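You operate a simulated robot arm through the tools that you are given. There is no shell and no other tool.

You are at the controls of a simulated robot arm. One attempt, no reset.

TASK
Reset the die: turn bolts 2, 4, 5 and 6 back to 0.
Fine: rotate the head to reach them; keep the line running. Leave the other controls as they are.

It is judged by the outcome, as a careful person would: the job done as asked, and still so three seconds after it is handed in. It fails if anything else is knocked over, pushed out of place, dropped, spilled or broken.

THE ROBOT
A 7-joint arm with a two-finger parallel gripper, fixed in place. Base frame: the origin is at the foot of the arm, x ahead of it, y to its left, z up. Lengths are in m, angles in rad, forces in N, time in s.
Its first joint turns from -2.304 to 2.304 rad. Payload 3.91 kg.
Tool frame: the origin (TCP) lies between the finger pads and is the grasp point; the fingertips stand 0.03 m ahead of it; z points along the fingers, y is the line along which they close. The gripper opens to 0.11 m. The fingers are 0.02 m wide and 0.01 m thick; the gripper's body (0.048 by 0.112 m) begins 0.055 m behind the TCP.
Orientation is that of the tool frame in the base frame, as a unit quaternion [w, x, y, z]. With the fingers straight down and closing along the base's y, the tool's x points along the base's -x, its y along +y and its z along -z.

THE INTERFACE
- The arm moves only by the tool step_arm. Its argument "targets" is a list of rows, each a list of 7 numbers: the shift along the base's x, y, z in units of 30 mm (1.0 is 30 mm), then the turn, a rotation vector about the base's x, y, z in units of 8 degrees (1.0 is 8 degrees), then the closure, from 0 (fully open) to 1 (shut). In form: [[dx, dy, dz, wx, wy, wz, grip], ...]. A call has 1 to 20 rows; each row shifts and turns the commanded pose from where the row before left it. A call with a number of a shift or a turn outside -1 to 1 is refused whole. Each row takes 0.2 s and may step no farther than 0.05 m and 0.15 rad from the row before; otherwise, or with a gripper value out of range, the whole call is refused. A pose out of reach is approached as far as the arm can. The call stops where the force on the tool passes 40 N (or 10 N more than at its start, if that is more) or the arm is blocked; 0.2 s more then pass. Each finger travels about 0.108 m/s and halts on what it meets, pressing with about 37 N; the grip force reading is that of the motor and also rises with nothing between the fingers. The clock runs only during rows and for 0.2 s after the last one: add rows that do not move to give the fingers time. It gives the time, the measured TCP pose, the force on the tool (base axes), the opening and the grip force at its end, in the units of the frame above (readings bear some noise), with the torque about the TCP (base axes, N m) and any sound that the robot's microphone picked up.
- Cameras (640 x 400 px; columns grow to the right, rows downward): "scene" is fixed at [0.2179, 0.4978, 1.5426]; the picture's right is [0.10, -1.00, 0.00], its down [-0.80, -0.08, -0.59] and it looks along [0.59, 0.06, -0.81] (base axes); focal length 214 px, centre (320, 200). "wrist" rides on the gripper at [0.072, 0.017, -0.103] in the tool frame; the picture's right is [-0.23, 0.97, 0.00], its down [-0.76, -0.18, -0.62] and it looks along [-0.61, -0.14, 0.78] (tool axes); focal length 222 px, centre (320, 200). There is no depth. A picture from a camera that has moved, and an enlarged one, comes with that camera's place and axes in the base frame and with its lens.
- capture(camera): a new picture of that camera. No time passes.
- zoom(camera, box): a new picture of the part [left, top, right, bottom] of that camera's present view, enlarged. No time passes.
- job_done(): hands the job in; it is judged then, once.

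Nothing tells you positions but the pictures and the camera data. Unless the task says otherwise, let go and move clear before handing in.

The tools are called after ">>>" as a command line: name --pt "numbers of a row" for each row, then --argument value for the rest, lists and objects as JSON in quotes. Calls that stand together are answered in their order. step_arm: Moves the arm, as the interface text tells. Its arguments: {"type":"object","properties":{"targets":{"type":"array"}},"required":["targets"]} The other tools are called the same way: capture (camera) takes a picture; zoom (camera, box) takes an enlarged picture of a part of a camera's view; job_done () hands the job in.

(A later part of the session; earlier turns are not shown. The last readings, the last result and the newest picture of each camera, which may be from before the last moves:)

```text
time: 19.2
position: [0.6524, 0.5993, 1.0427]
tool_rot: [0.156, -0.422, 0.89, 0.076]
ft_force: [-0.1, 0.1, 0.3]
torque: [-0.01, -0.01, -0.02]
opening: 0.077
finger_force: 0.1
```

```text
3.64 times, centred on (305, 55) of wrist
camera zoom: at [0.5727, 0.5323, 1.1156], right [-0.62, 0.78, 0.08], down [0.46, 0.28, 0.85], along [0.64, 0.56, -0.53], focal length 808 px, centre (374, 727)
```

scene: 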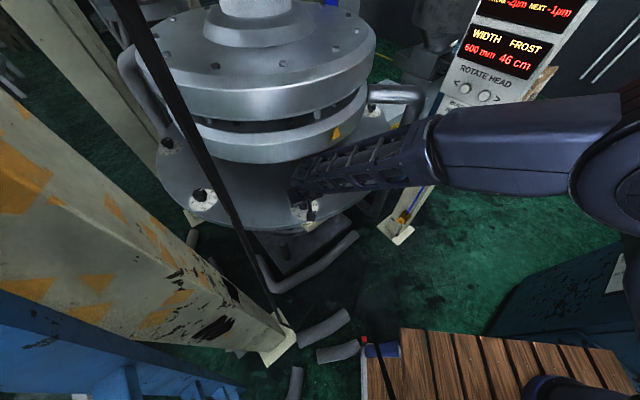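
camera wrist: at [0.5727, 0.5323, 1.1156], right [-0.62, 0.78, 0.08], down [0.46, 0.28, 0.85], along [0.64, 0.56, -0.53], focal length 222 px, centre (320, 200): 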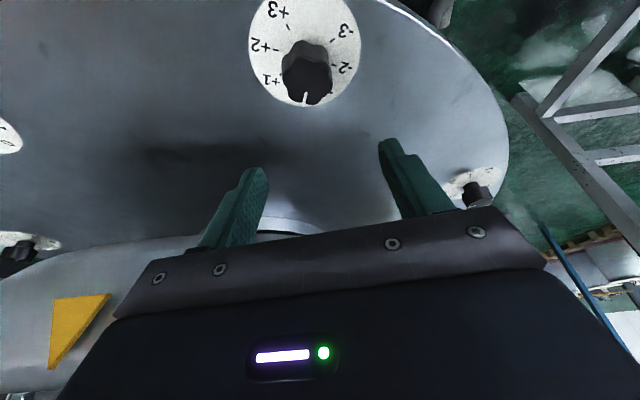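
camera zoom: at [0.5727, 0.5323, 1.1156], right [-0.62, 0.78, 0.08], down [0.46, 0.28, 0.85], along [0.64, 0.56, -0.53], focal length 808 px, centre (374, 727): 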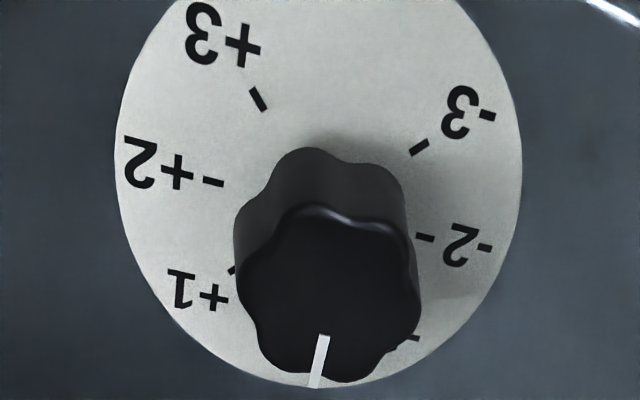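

Bolt 2's pointer now lines up with 0 (both measure about 22.6°). Next I withdraw outward and go to the rotate-head panel, stopping in front of it to look.

>>> step_arm --pt "-0.667 -0.71 0 0 0 0 0.3" --pt "-0.667 -0.71 0 0 0 0 0.3" --pt "-0.667 -0.71 0.3 0 0 0 0.3" --pt "-0.667 -0.71 0.3 0 0 0 0.3"

>>> step_arm --pt "0 -0.3 0.9 0 0 -0.857 0.5" --pt "0 -0.3 0.9 0 0 -0.857 0.5" --pt "0 -0.4 0.9 0 0 -0.857 0.5" --pt "0.3 -0.5 0.9 0 0 -0.857 1" --pt "0.3 -0.6 0.9 0 0 -0.857 1" --pt "0.3 -0.7 0.6 0 0 -0.857 1" --pt "0.3 -0.7 0.6 0 0 -0.857 1" --pt "0.4 -0.7 0.4 0 0 -0.857 1" --pt "0.4 -0.7 0.2 0 0 -0.857 1" --pt "0.4 -0.7 0 0 0 -0.857 1" --pt "0.4 -0.7 0 0 0 -0.857 1" --pt "0.4 -0.7 0 0 0 -0.857 1" --pt "0.4 -0.5 0 0 0 -0.857 1" --pt "0.4 -0.5 0 0 0 -0.857 1"

>>> capture --camera "scene"

>>> capture --camera "wrist"

```text
time: 20.2
position: [0.5725, 0.514, 1.0618]
tool_rot: [0.156, -0.421, 0.891, 0.075]
ft_force: [1.1, 0.4, 0.6]
torque: [0.0, 0.0, 0.01]
opening: 0.0769
finger_force: 0.0
```

```text
time: 23.2
position: [0.6916, 0.2737, 1.2538]
tool_rot: [0.16, 0.38, 0.908, -0.066]
ft_force: [0.2, -0.4, 0.6]
torque: [0.0, 0.0, -0.01]
opening: 0.0
finger_force: 37.2
```

```text
taken
```

scene: 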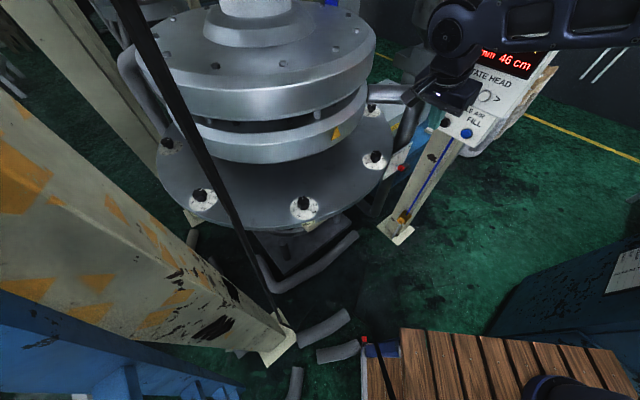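

```text
taken
camera wrist: at [0.63, 0.3618, 1.3241], right [0.84, 0.53, 0.08], down [0.23, -0.48, 0.85], along [0.49, -0.7, -0.53], focal length 222 px, centre (320, 200)
```

wrist: 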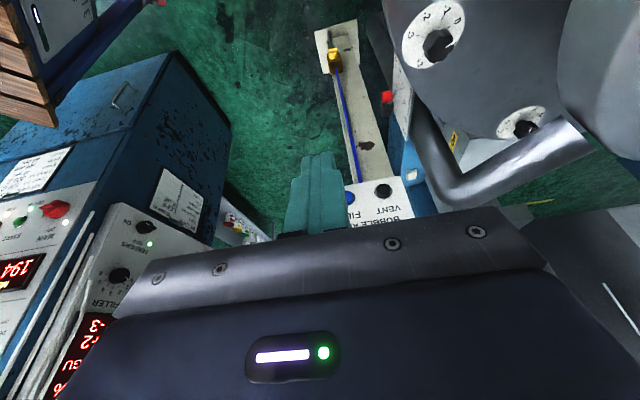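

>>> step_arm --pt "0 0 0 -0.634 -0.625 0 1" --pt "0 0 0 -0.634 -0.625 0 1" --pt "0 0 0 -0.634 -0.625 0 1" --pt "0 0 0 -0.634 -0.625 0 1" --pt "0 0 0 -0.634 -0.625 0 1" --pt "0 0 0 -0.634 -0.625 0 1" --pt "0 0 0 -0.634 -0.625 0 1"

>>> capture --camera "scene"

>>> capture --camera "wrist"

```text
time: 24.8
position: [0.6914, 0.2742, 1.2529]
tool_rot: [0.529, 0.316, 0.756, -0.221]
ft_force: [0.6, -0.1, -0.8]
torque: [0.04, 0.01, 0.03]
opening: 0.0
finger_force: 36.9
```

```text
taken
```

scene: 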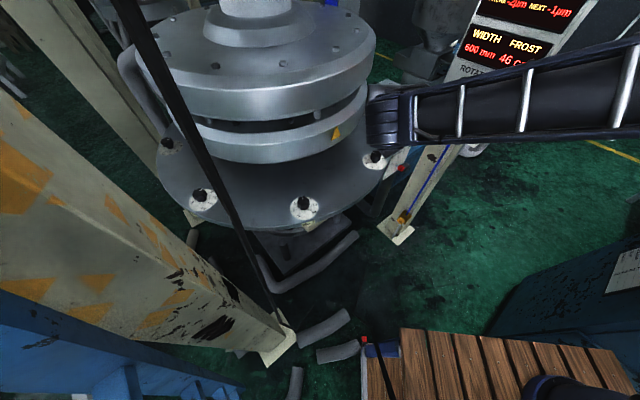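

```text
taken
camera wrist: at [0.6171, 0.3747, 1.2188], right [0.75, 0.63, 0.21], down [-0.36, 0.1, 0.93], along [0.56, -0.77, 0.3], focal length 222 px, centre (320, 200)
```

wrist: 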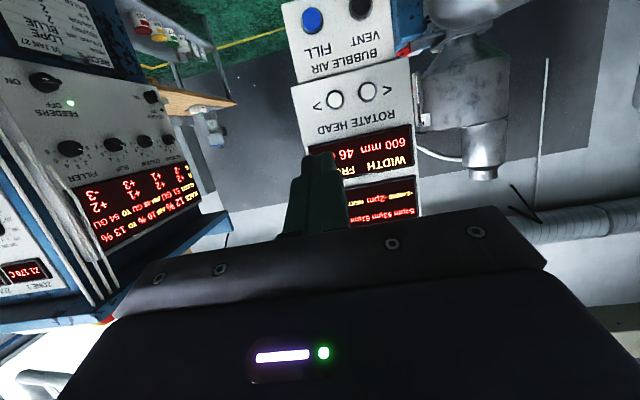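

>>> zoom --camera "wrist" --box '[270, 0, 430, 230]'

>>> zoom --camera "wrist" --box '[280, 60, 420, 150]'

>>> zoom --camera "wrist" --box '[340, 150, 430, 230]'

>>> zoom --camera "wrist" --box '[30, 130, 230, 260]'

```text
1.74 times, centred on (350, 115) of wrist
camera zoom: at [0.6171, 0.3747, 1.2188], right [0.75, 0.63, 0.21], down [-0.36, 0.1, 0.93], along [0.56, -0.77, 0.3], focal length 386 px, centre (268, 348)
```

zoom: 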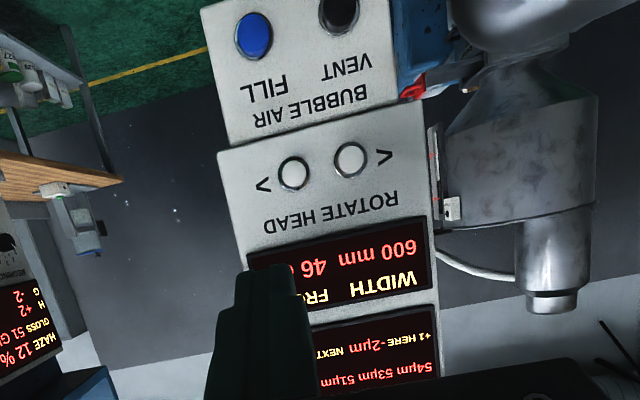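

```text
4.44 times, centred on (350, 105) of wrist
camera zoom: at [0.6171, 0.3747, 1.2188], right [0.75, 0.63, 0.21], down [-0.36, 0.1, 0.93], along [0.56, -0.77, 0.3], focal length 987 px, centre (187, 622)
```

zoom: 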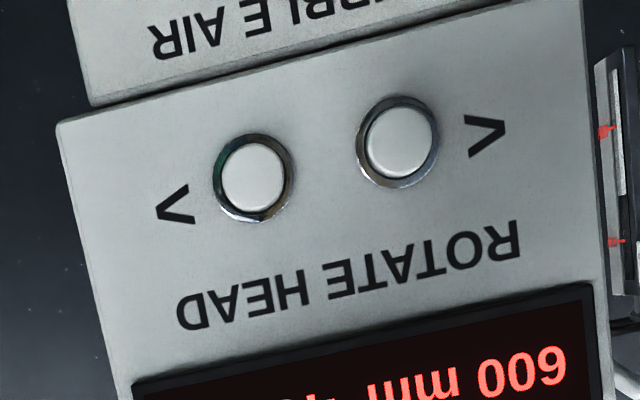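

```text
5.00 times, centred on (385, 190) of wrist
camera zoom: at [0.6171, 0.3747, 1.2188], right [0.75, 0.63, 0.21], down [-0.36, 0.1, 0.93], along [0.56, -0.77, 0.3], focal length 1111 px, centre (-5, 250)
```

zoom: 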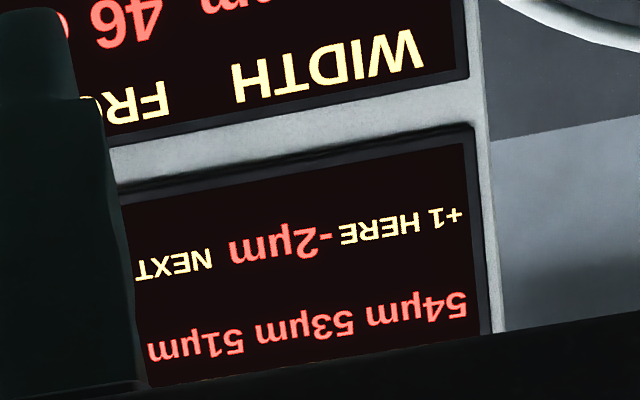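

```text
3.08 times, centred on (130, 195) of wrist
camera zoom: at [0.6171, 0.3747, 1.2188], right [0.75, 0.63, 0.21], down [-0.36, 0.1, 0.93], along [0.56, -0.77, 0.3], focal length 684 px, centre (905, 215)
```

zoom: 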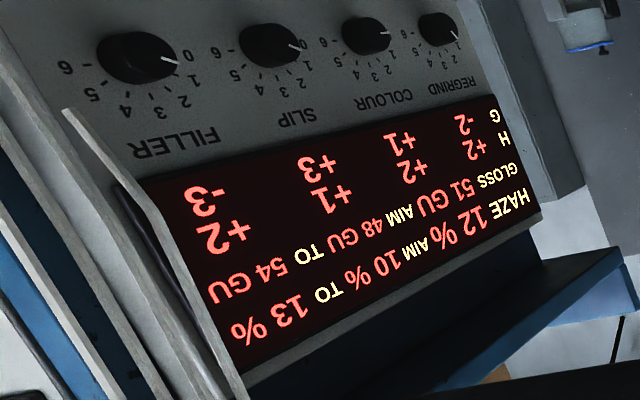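

The panel is vertical and faces about (-0.6, 0.8), with ">" at (0.965, 0.027, 1.172) and "<" at (1.022, 0.067, 1.168). I'll bring the closed fingertips to about 5 cm in front of "<" and look.

>>> step_arm --pt "0.9 -0.4 -0.25 0 0 -0.5 1" --pt "0.9 -0.4 -0.25 0 0 -0.45 1" --pt "0.9 -0.45 -0.25 0 0 0 1" --pt "0.95 -0.5 -0.25 0 0 0 1" --pt "0.95 -0.5 -0.25 0 0 0 1" --pt "0.95 -0.5 -0.25 0 0 0 1" --pt "0.95 -0.5 -0.25 0 0 0 1" --pt "0.9 -0.5 -0.25 0 0 0 1"

>>> capture --camera "scene"

>>> capture --camera "wrist"

```text
time: 26.6
position: [0.9144, 0.1631, 1.1921]
tool_rot: [0.513, 0.366, 0.734, -0.255]
ft_force: [-0.3, 0.1, 0.0]
torque: [0.03, 0.02, 0.03]
opening: 0.0
finger_force: 37.1
```

```text
taken
```

scene: 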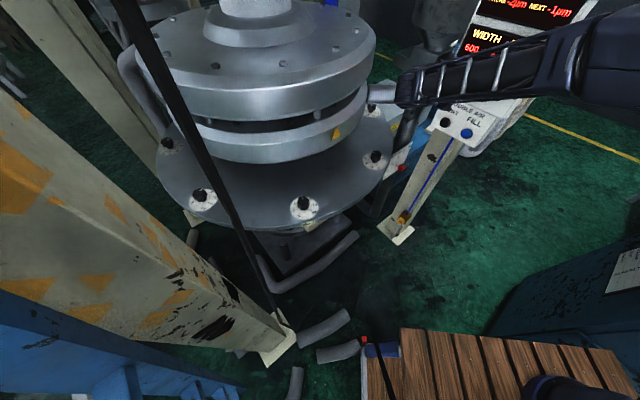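

```text
taken
camera wrist: at [0.8529, 0.2716, 1.1584], right [0.82, 0.52, 0.21], down [-0.34, 0.15, 0.93], along [0.46, -0.84, 0.3], focal length 222 px, centre (320, 200)
```

wrist: 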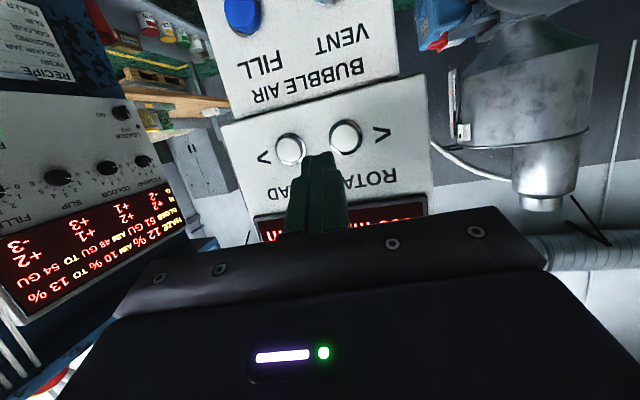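

>>> step_arm --pt "0.707 -0.473 -0.14 0 0 0 1" --pt "0.707 -0.473 -0.14 0 0 0 1" --pt "0.707 -0.473 -0.14 0 0 0 1" --pt "0 0 0 0 0 0 1"

>>> capture --camera "wrist"

>>> zoom --camera "wrist" --box '[230, 60, 430, 190]'

```text
time: 27.6
position: [0.9787, 0.1177, 1.1807]
tool_rot: [0.513, 0.366, 0.734, -0.255]
ft_force: [-0.2, 0.0, 0.1]
torque: [-0.01, 0.0, -0.02]
opening: 0.0
finger_force: 36.4
```

```text
taken
camera wrist: at [0.9167, 0.2269, 1.1465], right [0.82, 0.52, 0.21], down [-0.34, 0.15, 0.93], along [0.46, -0.84, 0.3], focal length 222 px, centre (320, 200)
```

wrist: 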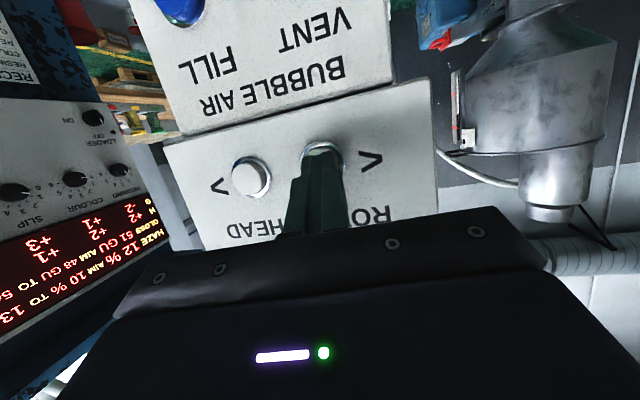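

```text
3.08 times, centred on (330, 125) of wrist
camera zoom: at [0.9167, 0.2269, 1.1465], right [0.82, 0.52, 0.21], down [-0.34, 0.15, 0.93], along [0.46, -0.84, 0.3], focal length 684 px, centre (289, 431)
```

zoom: 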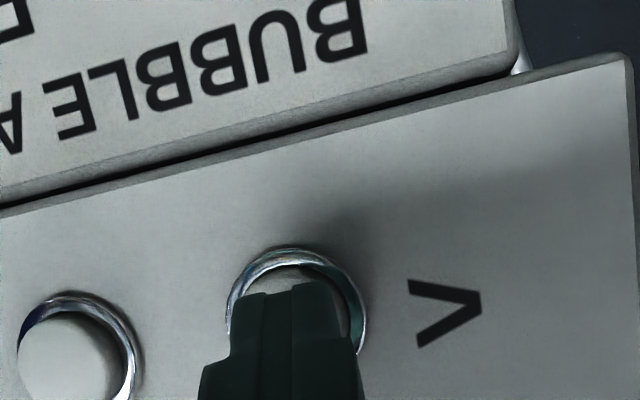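

>>> step_arm --pt "0.14 -0.187 0 0 0 0 1" --pt "0.14 -0.187 0 0 0 0 1" --pt "0.14 -0.187 0 0 0 0 1" --pt "0.06 -0.08 0 0 0 0 1" --pt "0.06 -0.08 0 0 0 0 1"

>>> zoom --camera "wrist" --box '[230, 60, 430, 190]'

>>> zoom --camera "scene" --box '[130, 80, 430, 260]'

```text
time: 28.8
position: [0.9935, 0.1001, 1.1788]
tool_rot: [0.512, 0.365, 0.735, -0.255]
ft_force: [-19.3, 17.9, 3.6]
torque: [-0.04, -0.09, -0.06]
opening: 0.0002
finger_force: 36.5
heard: click
```

```text
3.08 times, centred on (330, 125) of wrist
camera zoom: at [0.9318, 0.2083, 1.146], right [0.82, 0.53, 0.21], down [-0.34, 0.15, 0.93], along [0.46, -0.84, 0.3], focal length 684 px, centre (289, 431)
```

zoom: 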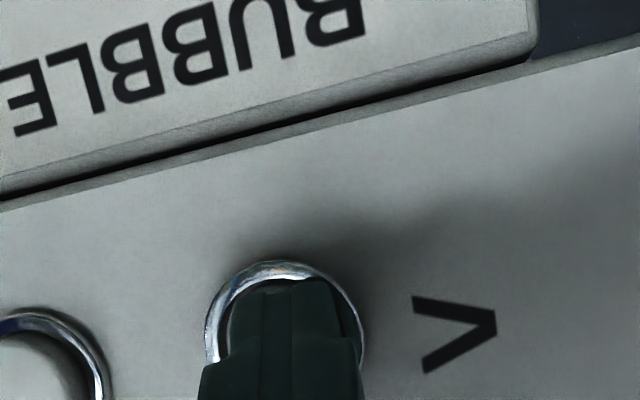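

```text
2.13 times, centred on (280, 170) of scene
camera zoom: at [0.2179, 0.4978, 1.5426], right [0.1, -1.0, 0.0], down [-0.8, -0.08, -0.59], along [0.59, 0.06, -0.81], focal length 458 px, centre (405, 264)
```

zoom: 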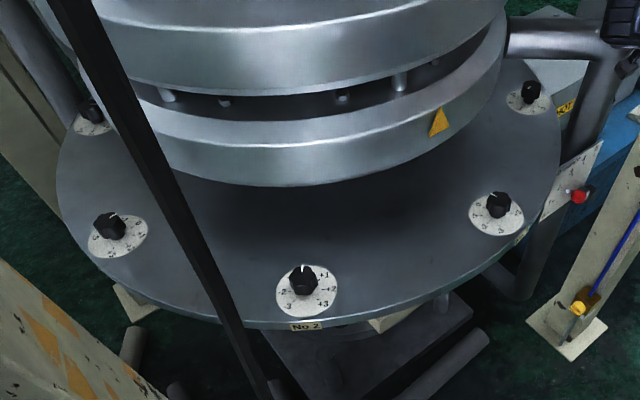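

Pressing "<" clicked, and the head has begun turning with the front moving left (clockwise from above), which is the direction I need. I'll hold briefly and watch.

>>> step_arm --pt "0 0 0 0 0 0 1" --pt "0 0 0 0 0 0 1"

>>> zoom --camera "scene" --box '[130, 80, 430, 260]'

```text
time: 29.4
position: [0.9936, 0.1002, 1.1793]
tool_rot: [0.513, 0.365, 0.734, -0.255]
ft_force: [-16.1, 24.6, 0.9]
torque: [0.02, -0.01, 0.1]
opening: 0.0001
finger_force: 37.0
```

```text
2.13 times, centred on (280, 170) of scene
camera zoom: at [0.2179, 0.4978, 1.5426], right [0.1, -1.0, 0.0], down [-0.8, -0.08, -0.59], along [0.59, 0.06, -0.81], focal length 458 px, centre (405, 264)
```

zoom: 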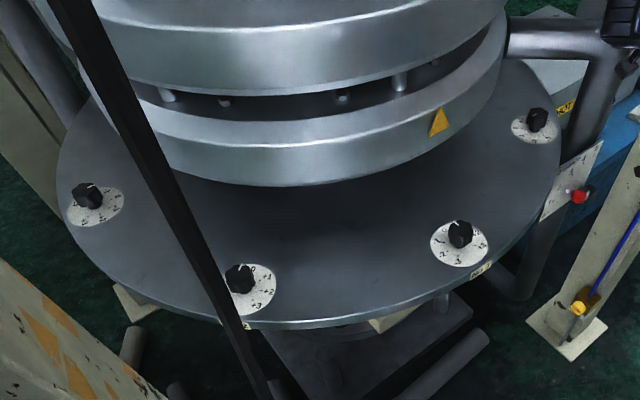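

>>> step_arm --pt "0 0 0 0 0 0 1" --pt "0 0 0 0 0 0 1" --pt "0 0 0 0 0 0 1" --pt "0 0 0 0 0 0 1" --pt "0 0 0 0 0 0 1" --pt "0 0 0 0 0 0 1" --pt "0 0 0 0 0 0 1" --pt "0 0 0 0 0 0 1" --pt "0 0 0 0 0 0 1" --pt "0 0 0 0 0 0 1"

>>> zoom --camera "scene" --box '[130, 80, 430, 260]'

```text
time: 31.6
position: [0.9931, 0.0982, 1.179]
tool_rot: [0.513, 0.365, 0.734, -0.255]
ft_force: [-19.6, 27.4, -3.1]
torque: [0.11, 0.07, 0.16]
opening: 0.0001
finger_force: 37.8
```

```text
2.13 times, centred on (280, 170) of scene
camera zoom: at [0.2179, 0.4978, 1.5426], right [0.1, -1.0, 0.0], down [-0.8, -0.08, -0.59], along [0.59, 0.06, -0.81], focal length 458 px, centre (405, 264)
```

zoom: 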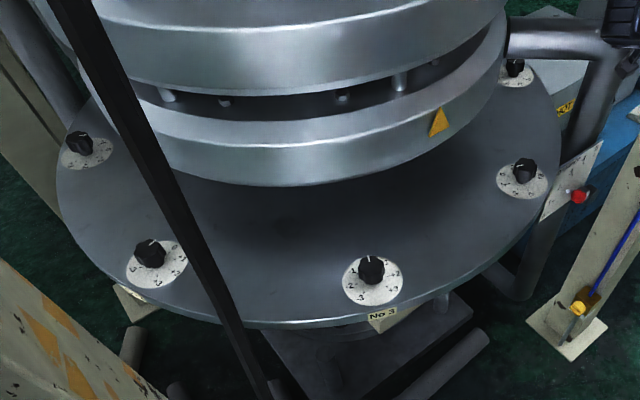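

The head steps exactly 45° per press: bolt 3 is now where bolt 2 was. I'll release and press "<" once more to bring bolt 4 there.

>>> step_arm --pt "-0.3 0.4 0 0 0 0 1" --pt "-0.1 0.13 0 0 0 0 1" --pt "0 0 0 0 0 0 1"

>>> zoom --camera "wrist" --box '[230, 60, 430, 190]'

>>> zoom --camera "scene" --box '[130, 80, 430, 260]'

```text
time: 32.4
position: [0.983, 0.1129, 1.1784]
tool_rot: [0.512, 0.366, 0.734, -0.255]
ft_force: [-0.3, 0.3, -0.4]
torque: [0.0, -0.01, 0.01]
opening: 0.0
finger_force: 37.4
```

```text
3.08 times, centred on (330, 125) of wrist
camera zoom: at [0.9223, 0.222, 1.1457], right [0.82, 0.52, 0.21], down [-0.34, 0.15, 0.93], along [0.45, -0.84, 0.3], focal length 684 px, centre (289, 431)
```

zoom: 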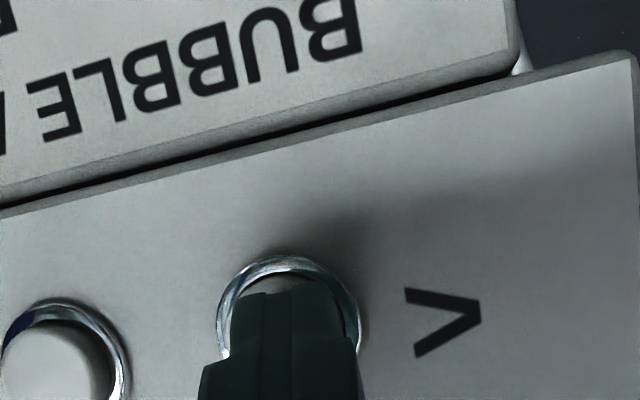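

```text
2.13 times, centred on (280, 170) of scene
camera zoom: at [0.2179, 0.4978, 1.5426], right [0.1, -1.0, 0.0], down [-0.8, -0.08, -0.59], along [0.59, 0.06, -0.81], focal length 458 px, centre (405, 264)
```

zoom: 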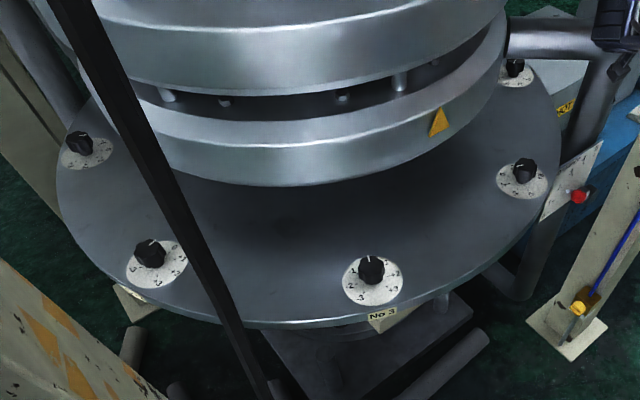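

>>> step_arm --pt "0.2 -0.265 0 0 0 0 1" --pt "0.2 -0.265 0 0 0 0 1" --pt "0 0 0 0 0 0 1" --pt "0 0 0 0 0 0 1" --pt "0 0 0 0 0 0 1" --pt "0 0 0 0 0 0 1" --pt "0 0 0 0 0 0 1" --pt "0 0 0 0 0 0 1" --pt "0 0 0 0 0 0 1" --pt "0 0 0 0 0 0 1" --pt "0 0 0 0 0 0 1" --pt "0 0 0 0 0 0 1" --pt "0 0 0 0 0 0 1" --pt "-0.2 0.265 0 0 0 0 1" --pt "-0.3 0.4 0 0 0 0 1" --pt "0 0 0 0 0 0 1"

>>> zoom --camera "scene" --box '[130, 80, 430, 260]'

>>> capture --camera "wrist"

```text
time: 35.8
position: [0.9786, 0.1155, 1.1797]
tool_rot: [0.513, 0.366, 0.733, -0.256]
ft_force: [-0.1, 0.2, 0.2]
torque: [0.01, -0.05, 0.02]
opening: 0.0
finger_force: 36.6
heard: click
```

```text
2.13 times, centred on (280, 170) of scene
camera zoom: at [0.2179, 0.4978, 1.5426], right [0.1, -1.0, 0.0], down [-0.8, -0.08, -0.59], along [0.59, 0.06, -0.81], focal length 458 px, centre (405, 264)
```

zoom: 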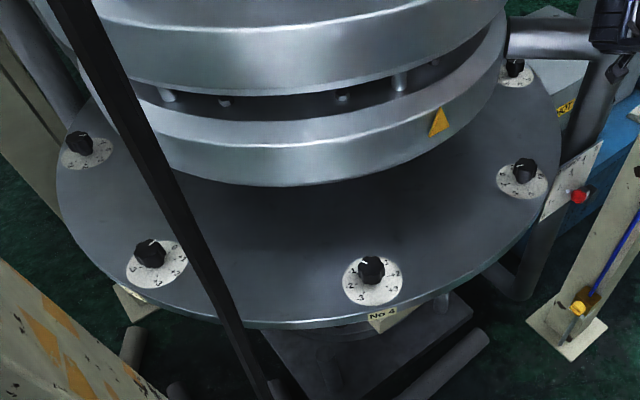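

```text
taken
camera wrist: at [0.9177, 0.2255, 1.1455], right [0.82, 0.52, 0.21], down [-0.34, 0.15, 0.93], along [0.45, -0.84, 0.3], focal length 222 px, centre (320, 200)
```

wrist: 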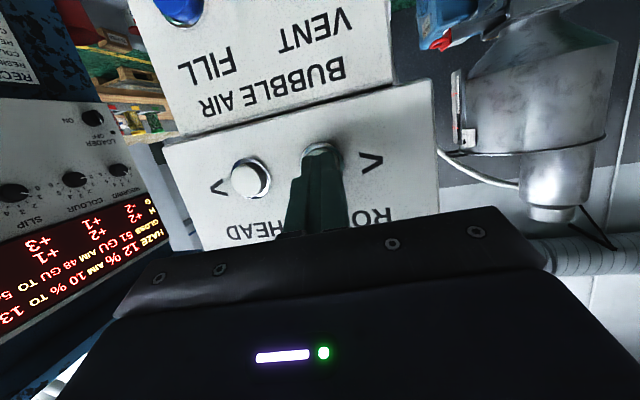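

Bolt 4 is now at the working position and bolt 5 is next to it. I'll read both dials.

>>> zoom --camera "scene" --box '[280, 185, 330, 216]'

>>> zoom --camera "scene" --box '[350, 145, 400, 176]'

>>> zoom --camera "scene" --box '[350, 92, 400, 123]'

>>> zoom --camera "scene" --box '[175, 180, 225, 211]'

```text
12.80 times, centred on (305, 200) of scene
camera zoom: at [0.2179, 0.4978, 1.5426], right [0.1, -1.0, 0.0], down [-0.8, -0.08, -0.59], along [0.59, 0.06, -0.81], focal length 2745 px, centre (512, 194)
```

zoom: 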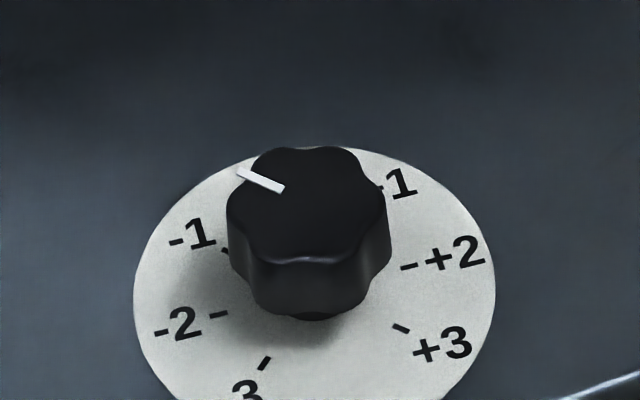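

```text
12.80 times, centred on (375, 160) of scene
camera zoom: at [0.2179, 0.4978, 1.5426], right [0.1, -1.0, 0.0], down [-0.8, -0.08, -0.59], along [0.59, 0.06, -0.81], focal length 2745 px, centre (-384, 706)
```

zoom: 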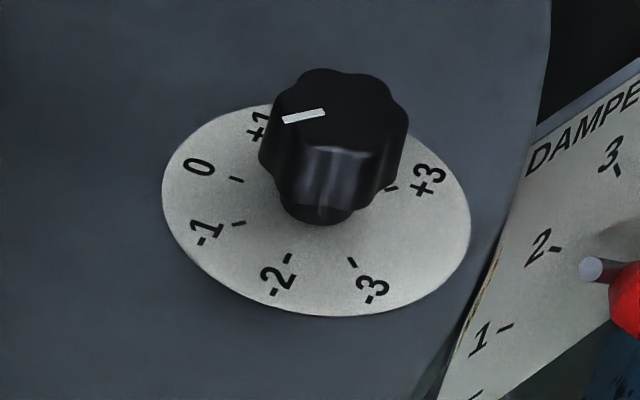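

```text
12.80 times, centred on (375, 108) of scene
camera zoom: at [0.2179, 0.4978, 1.5426], right [0.1, -1.0, 0.0], down [-0.8, -0.08, -0.59], along [0.59, 0.06, -0.81], focal length 2745 px, centre (-384, 1384)
```

zoom: 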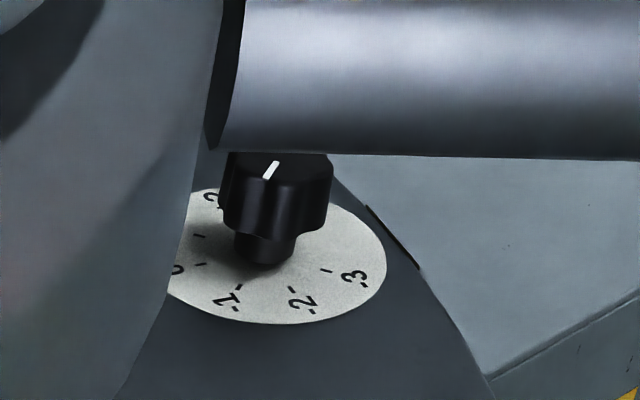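

```text
12.80 times, centred on (200, 196) of scene
camera zoom: at [0.2179, 0.4978, 1.5426], right [0.1, -1.0, 0.0], down [-0.8, -0.08, -0.59], along [0.59, 0.06, -0.81], focal length 2745 px, centre (1856, 258)
```

zoom: 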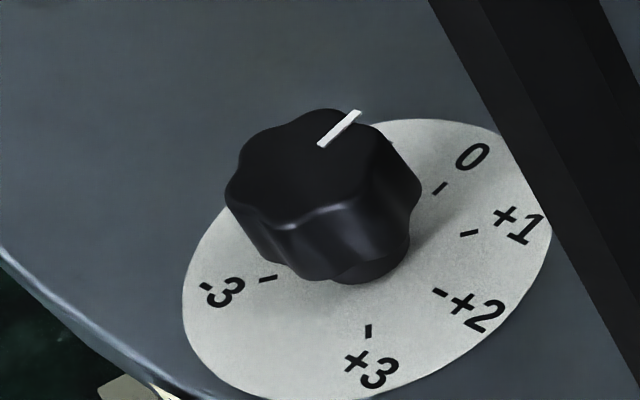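

Bolt 4 reads -1 and bolt 5 reads -1. I'll back away from the panel, restore the 20° tilt and go back to hover outside bolt 4.

>>> step_arm --pt "-0.6 0.8 0.1 0 0 0 1" --pt "-0.9 0.6 0.25 0 0 0 1" --pt "-1 0.5 0.25 0 0 0 1" --pt "-1 0.5 0.25 0 0 0 1" --pt "-1 0.5 0.25 0 0 0 1" --pt "-1 0.5 0.25 0 0 0 1" --pt "-1 0.5 0.25 0 0 0 1" --pt "-1 0.5 0.25 0 0 0 1" --pt "-1 0.4 0.25 0 0 0 1" --pt "-1 0.4 0.25 0 0 0 1" --pt "0 0 0 0.714 0.536 0 0.6" --pt "0 0 0 0.714 0.536 0 0.3" --pt "0 0 0 0.714 0.536 0 0.3" --pt "0 0 0 0.714 0.536 0 0.3" --pt "0 0 0 0.714 0.536 0 0.3" --pt "0 0 0 0.714 0.536 0 0.3" --pt "0 0 0 0.714 0.536 0 0.3"

>>> capture --camera "wrist"

```text
time: 39.4
position: [0.6948, 0.2746, 1.2497]
tool_rot: [0.154, 0.44, 0.882, -0.074]
ft_force: [0.3, 0.6, -0.3]
torque: [-0.04, -0.02, -0.04]
opening: 0.0772
finger_force: 0.0
```

```text
taken
camera wrist: at [0.6442, 0.3683, 1.3214], right [0.91, 0.42, 0.08], down [0.16, -0.51, 0.84], along [0.39, -0.75, -0.53], focal length 222 px, centre (320, 200)
```

wrist: 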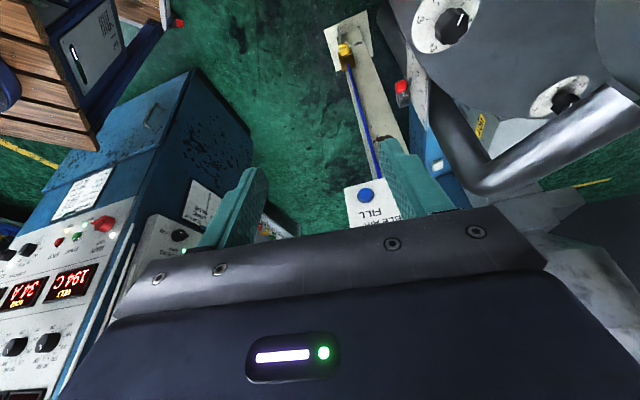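

>>> zoom --camera "wrist" --box '[410, 0, 490, 55]'

>>> zoom --camera "wrist" --box '[525, 70, 605, 125]'

>>> step_arm --pt "-0.42 0.85 0 0 0 0.9 0.3" --pt "-0.42 0.85 0 0 0 0.9 0.3" --pt "-0.42 0.85 0 0 0 0.9 0.3" --pt "-0.42 0.85 0 0 0 0.9 0.3" --pt "-0.42 0.85 0 0 0 0.9 0.3" --pt "-0.42 0.85 0 0 0 0.9 0.3" --pt "-0.42 0.85 0 0 0 0.9 0.3" --pt "-0.42 0.85 0 0 0 0.9 0.3" --pt "-0.42 0.85 0 0 0 0.9 0.3" --pt "-0.2 0.2 -0.9 0 0 0.9 0.3" --pt "0 0 -1 0 0 0.9 0.3" --pt "0 0 -1 0 0 0.9 0.3" --pt "0 0 -1 0 0 0.6 0.3" --pt "0 0 -1 0 0 0 0.3" --pt "0 0 -1 0 0 0 0.3"

>>> capture --camera "wrist"

>>> capture --camera "scene"

```text
7.27 times, centred on (450, 28) of wrist
camera zoom: at [0.6442, 0.3683, 1.3214], right [0.91, 0.42, 0.08], down [0.16, -0.51, 0.84], along [0.39, -0.75, -0.53], focal length 1615 px, centre (-626, 1454)
```

zoom: 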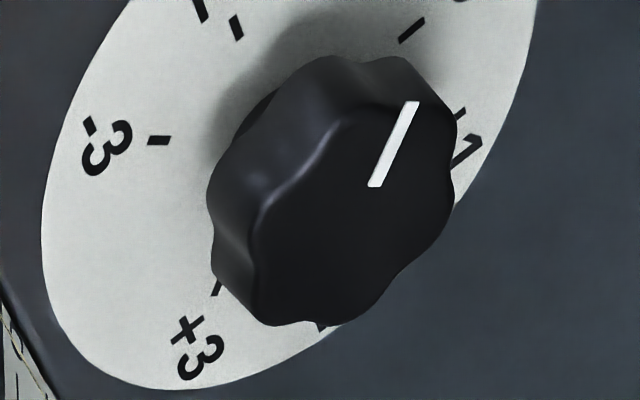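

```text
7.27 times, centred on (565, 98) of wrist
camera zoom: at [0.6442, 0.3683, 1.3214], right [0.91, 0.42, 0.08], down [0.16, -0.51, 0.84], along [0.39, -0.75, -0.53], focal length 1615 px, centre (-1462, 946)
```

zoom: 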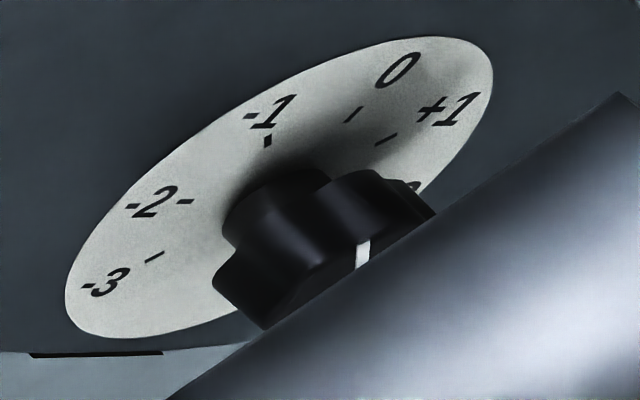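

```text
time: 42.6
position: [0.5749, 0.5076, 1.0745]
tool_rot: [0.163, -0.323, 0.931, 0.058]
ft_force: [0.1, -0.4, -0.2]
torque: [0.0, -0.01, 0.02]
opening: 0.077
finger_force: 0.1
```

```text
taken
camera wrist: at [0.4825, 0.4589, 1.1455], right [-0.43, 0.9, 0.08], down [0.51, 0.17, 0.84], along [0.74, 0.41, -0.53], focal length 222 px, centre (320, 200)
```

wrist: 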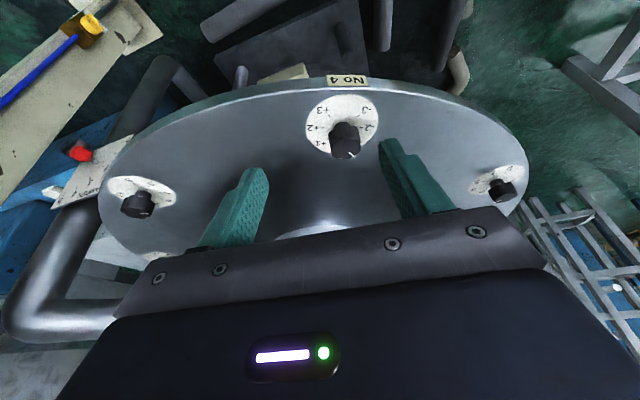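

```text
taken
```

scene: 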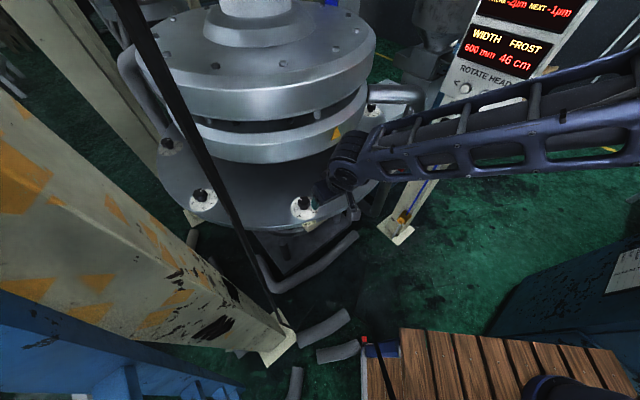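

>>> zoom --camera "wrist" --box '[300, 85, 385, 165]'

```text
5.00 times, centred on (342, 125) of wrist
camera zoom: at [0.4825, 0.4589, 1.1455], right [-0.43, 0.9, 0.08], down [0.51, 0.17, 0.84], along [0.74, 0.41, -0.53], focal length 1111 px, centre (208, 575)
```

zoom: 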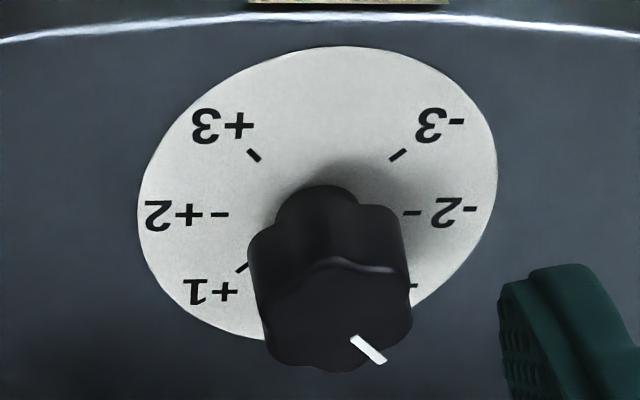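

>>> step_arm --pt "0.655 0.762 -0.1 0 0 0 0.3" --pt "0.655 0.762 -0.1 0 0 0 0.3" --pt "0.655 0.762 -0.1 0 0 0 0.3" --pt "0.655 0.762 -0.1 0 0 0 0.3" --pt "0 0 -0.9 0 0 0 0.3" --pt "0 0 -0.9 0 0 0 0.3" --pt "0 0 -0.6 0 0 0 0.3" --pt "0 0 0 0 0 0 0.3"

>>> capture --camera "wrist"

>>> zoom --camera "wrist" --box '[240, 80, 420, 210]'

```text
time: 44.4
position: [0.6539, 0.6022, 0.9893]
tool_rot: [0.163, -0.322, 0.931, 0.057]
ft_force: [0.7, -0.2, -0.3]
torque: [0.01, 0.0, 0.01]
opening: 0.0766
finger_force: 0.0
```

```text
taken
camera wrist: at [0.5603, 0.5527, 1.0612], right [-0.43, 0.9, 0.08], down [0.51, 0.17, 0.84], along [0.74, 0.41, -0.53], focal length 222 px, centre (320, 200)
```

wrist: 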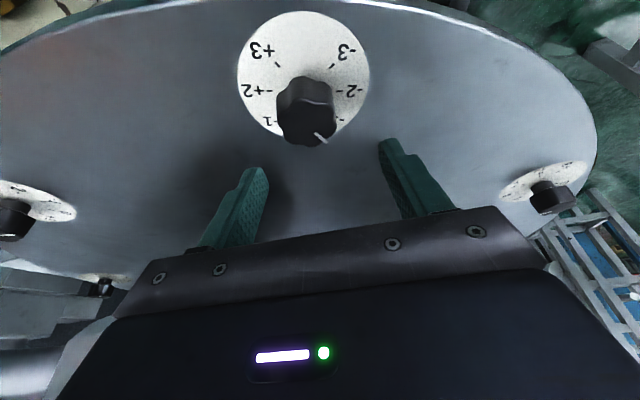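

```text
3.08 times, centred on (330, 145) of wrist
camera zoom: at [0.5603, 0.5527, 1.0612], right [-0.43, 0.9, 0.08], down [0.51, 0.17, 0.84], along [0.74, 0.41, -0.53], focal length 684 px, centre (289, 369)
```

zoom: 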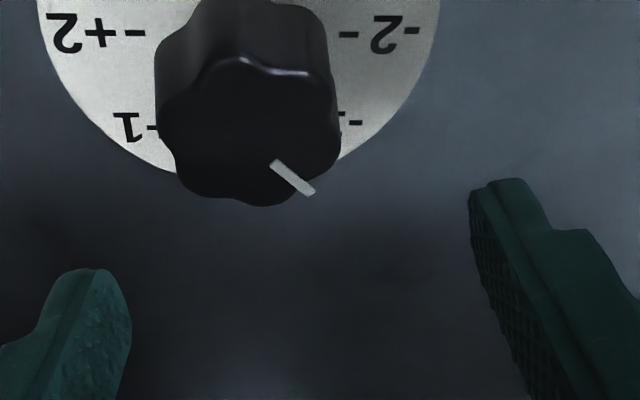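

>>> step_arm --pt "0 -0.073 -0.6 0 0 0 0.3" --pt "0 0 -0.7 0 0 0 0.3" --pt "0 0 -0.55 0 0 0 0.3" --pt "0 0 0 0 0 0 0.3" --pt "0 0 0 0 0 0 0.6" --pt "0 0 0 0 0 0 1" --pt "0 0 0 0 0 0 1" --pt "0 0 0 0 0 0 1"

>>> zoom --camera "wrist" --box '[240, 100, 420, 230]'

```text
time: 46.2
position: [0.6554, 0.598, 0.9329]
tool_rot: [0.161, -0.322, 0.931, 0.057]
ft_force: [9.2, -8.7, 0.1]
torque: [-0.36, -0.42, -0.04]
opening: 0.0436
finger_force: 44.8
```

```text
3.08 times, centred on (330, 165) of wrist
camera zoom: at [0.562, 0.5486, 1.0048], right [-0.43, 0.9, 0.08], down [0.51, 0.17, 0.84], along [0.74, 0.41, -0.53], focal length 684 px, centre (289, 308)
```

zoom: 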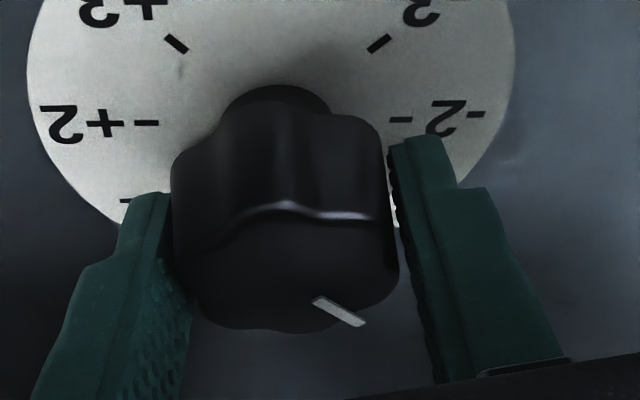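

>>> step_arm --pt "0.02 -0.027 0 0 0 0 1" --pt "0 0 0 0 0 -0.857 1" --pt "0 0 0 0 0 -0.857 1" --pt "0 0 0 0 0 -0.857 1" --pt "0 0 0 0 0 -0.857 1" --pt "0 0 0 0 0 -0.857 1" --pt "0 0 0 0 0 -0.857 1" --pt "0 0 0 0 0 -0.857 1" --pt "0 0 0 0 0 0 1"

>>> zoom --camera "wrist" --box '[240, 100, 420, 230]'

>>> zoom --camera "scene" --box '[280, 185, 330, 216]'

```text
time: 48.2
position: [0.6537, 0.5983, 0.9333]
tool_rot: [0.172, 0.085, 0.981, -0.013]
ft_force: [15.5, 27.1, 2.6]
torque: [0.84, -0.68, 0.08]
opening: 0.0436
finger_force: 45.6
```

```text
3.08 times, centred on (330, 165) of wrist
camera zoom: at [0.5537, 0.6346, 1.0049], right [0.38, 0.92, 0.08], down [0.47, -0.26, 0.84], along [0.8, -0.28, -0.53], focal length 684 px, centre (289, 308)
```

zoom: 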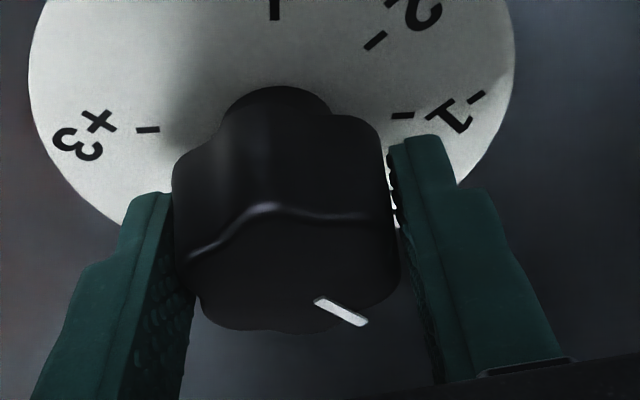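

```text
12.80 times, centred on (305, 200) of scene
camera zoom: at [0.2179, 0.4978, 1.5426], right [0.1, -1.0, 0.0], down [-0.8, -0.08, -0.59], along [0.59, 0.06, -0.81], focal length 2745 px, centre (512, 194)
```

zoom: 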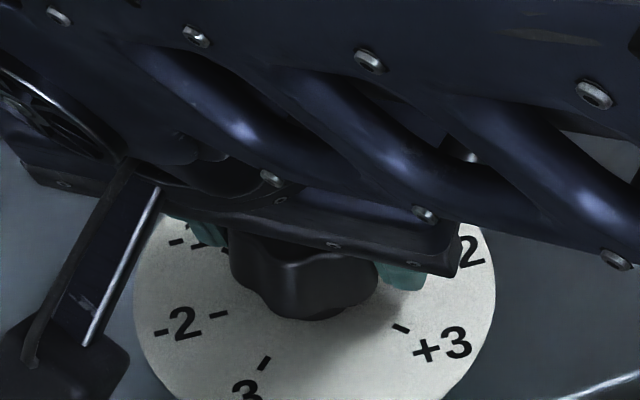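

>>> step_arm --pt "0.01 0.06 0 0 0 0 1" --pt "0 0 0 0 0 -0.375 1" --pt "0 0 0 0 0 0 1" --pt "0 0 0 0 0 0 0.3" --pt "0 0 0 0 0 0 0.3" --pt "0 0 0.8 0 0 0 0.3" --pt "0 0 1 0 0 0 0.3" --pt "0 0 1 0 0 0 0.3" --pt "0 0 1 0 0 0 0.3" --pt "-0.66 -0.75 0 0 0 0 0.3" --pt "-0.66 -0.75 0 0 0 0 0.3" --pt "0 0 0 0 0 0 0.3"

>>> zoom --camera "scene" --box '[280, 185, 330, 216]'

>>> capture --camera "wrist"

```text
time: 50.8
position: [0.6138, 0.5546, 1.0464]
tool_rot: [0.171, 0.11, 0.979, -0.018]
ft_force: [0.0, 0.5, -0.3]
torque: [-0.02, -0.02, -0.01]
opening: 0.0768
finger_force: 0.1
```

```text
12.80 times, centred on (305, 200) of scene
camera zoom: at [0.2179, 0.4978, 1.5426], right [0.1, -1.0, 0.0], down [-0.8, -0.08, -0.59], along [0.59, 0.06, -0.81], focal length 2745 px, centre (512, 194)
```

zoom: 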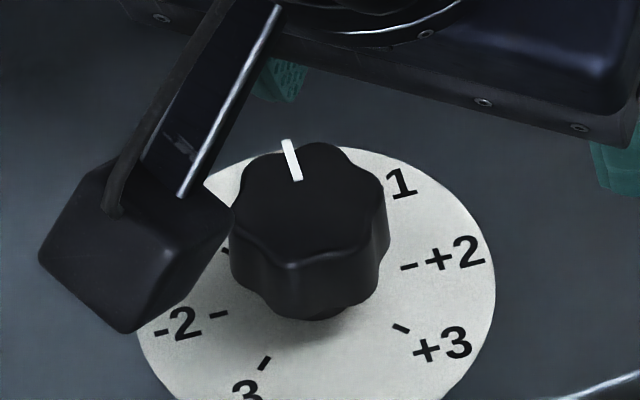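

```text
taken
camera wrist: at [0.5161, 0.5949, 1.1185], right [0.42, 0.9, 0.08], down [0.45, -0.29, 0.84], along [0.78, -0.32, -0.53], focal length 222 px, centre (320, 200)
```

wrist: 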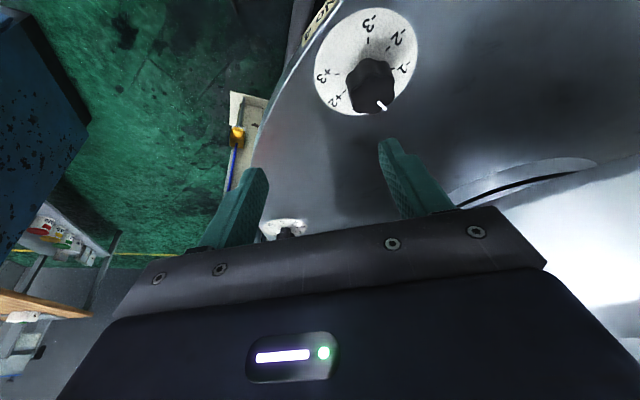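

Bolt 4 now sits at 0 (its pointer direction matches bolt 2's). I'll back out and return to the panel for the next 45° step.

>>> step_arm --pt "-0.66 -0.75 0.2 0 0 0 0.3" --pt "-0.66 -0.75 0.2 0 0 0 0.3" --pt "0.1 -0.3 0.8 0 0 -0.357 0.5" --pt "0.1 -0.3 0.8 0 0 -0.357 0.5" --pt "0.1 -0.3 0.8 0 0 -0.357 0.5" --pt "0.1 -0.3 0.8 0 0 -0.357 0.5" --pt "0.1 -0.3 0.8 0 0 -0.357 1" --pt "0.1 -0.3 0.8 0 0 -0.357 1" --pt "0.1 -0.3 0.8 0 0 -0.357 1" --pt "0.48 -0.82 0.115 0 0 -0.357 1" --pt "0.48 -0.82 0.115 0 0 -0.357 1" --pt "0.48 -0.82 0.115 0 0 -0.357 1" --pt "0.48 -0.82 0.115 0 0 -0.357 1" --pt "0.48 -0.82 0.115 0 0 -0.357 1" --pt "0.48 -0.82 0.115 0 0 -0.357 1" --pt "0.48 -0.82 0.115 0 0 -0.357 1"

>>> capture --camera "wrist"

```text
time: 54.2
position: [0.6969, 0.2765, 1.2529]
tool_rot: [0.155, 0.438, 0.882, -0.077]
ft_force: [0.5, -0.2, -0.2]
torque: [-0.04, -0.01, 0.03]
opening: 0.0001
finger_force: 36.9
```

```text
taken
camera wrist: at [0.6462, 0.3699, 1.324], right [0.91, 0.42, 0.08], down [0.16, -0.51, 0.84], along [0.39, -0.75, -0.53], focal length 222 px, centre (320, 200)
```

wrist: 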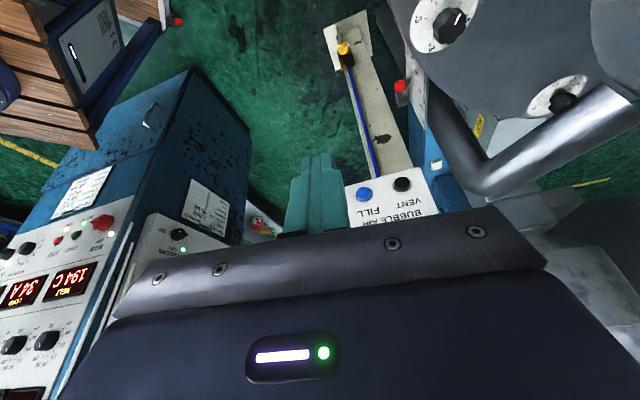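

>>> step_arm --pt "0 0 0 -0.714 -0.536 0 1" --pt "0 0 0 -0.714 -0.536 0 1" --pt "0 0 0 -0.714 -0.536 0 1" --pt "0 0 0 -0.714 -0.536 0 1" --pt "0 0 0 -0.714 -0.536 0 1" --pt "0 0 0 -0.714 -0.536 0 1" --pt "0 0 0 -0.714 -0.536 0 1" --pt "1 -0.4 -0.25 0 0 0 1" --pt "1 -0.4 -0.25 0 0 0 1" --pt "1 -0.5 -0.25 0 0 0 1" --pt "1 -0.5 -0.25 0 0 0 1" --pt "1 -0.5 -0.25 0 0 0 1" --pt "1 -0.5 -0.25 0 0 0 1" --pt "1 -0.5 -0.25 0 0 0 1" --pt "1 -0.5 -0.25 0 0 0 1" --pt "0.83 -0.66 -0.3 0 0 0 1" --pt "0.5 -0.7 -0.15 0 0 0 1" --pt "0 0 0 0 0 0 1"

>>> capture --camera "wrist"

>>> zoom --camera "wrist" --box '[230, 60, 430, 190]'

```text
time: 58.0
position: [0.9767, 0.1195, 1.1799]
tool_rot: [0.512, 0.365, 0.734, -0.255]
ft_force: [-0.2, 0.0, 0.1]
torque: [0.01, -0.03, -0.01]
opening: 0.0
finger_force: 37.0
```

```text
taken
camera wrist: at [0.9152, 0.229, 1.1461], right [0.82, 0.53, 0.21], down [-0.34, 0.15, 0.93], along [0.46, -0.84, 0.3], focal length 222 px, centre (320, 200)
```

wrist: 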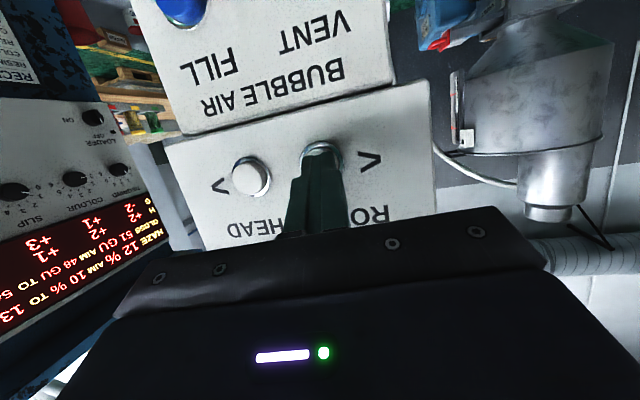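

```text
3.08 times, centred on (330, 125) of wrist
camera zoom: at [0.9152, 0.229, 1.1461], right [0.82, 0.53, 0.21], down [-0.34, 0.15, 0.93], along [0.46, -0.84, 0.3], focal length 684 px, centre (289, 431)
```

zoom: 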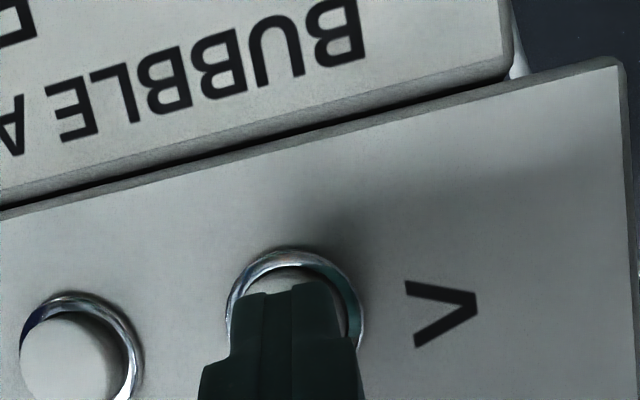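

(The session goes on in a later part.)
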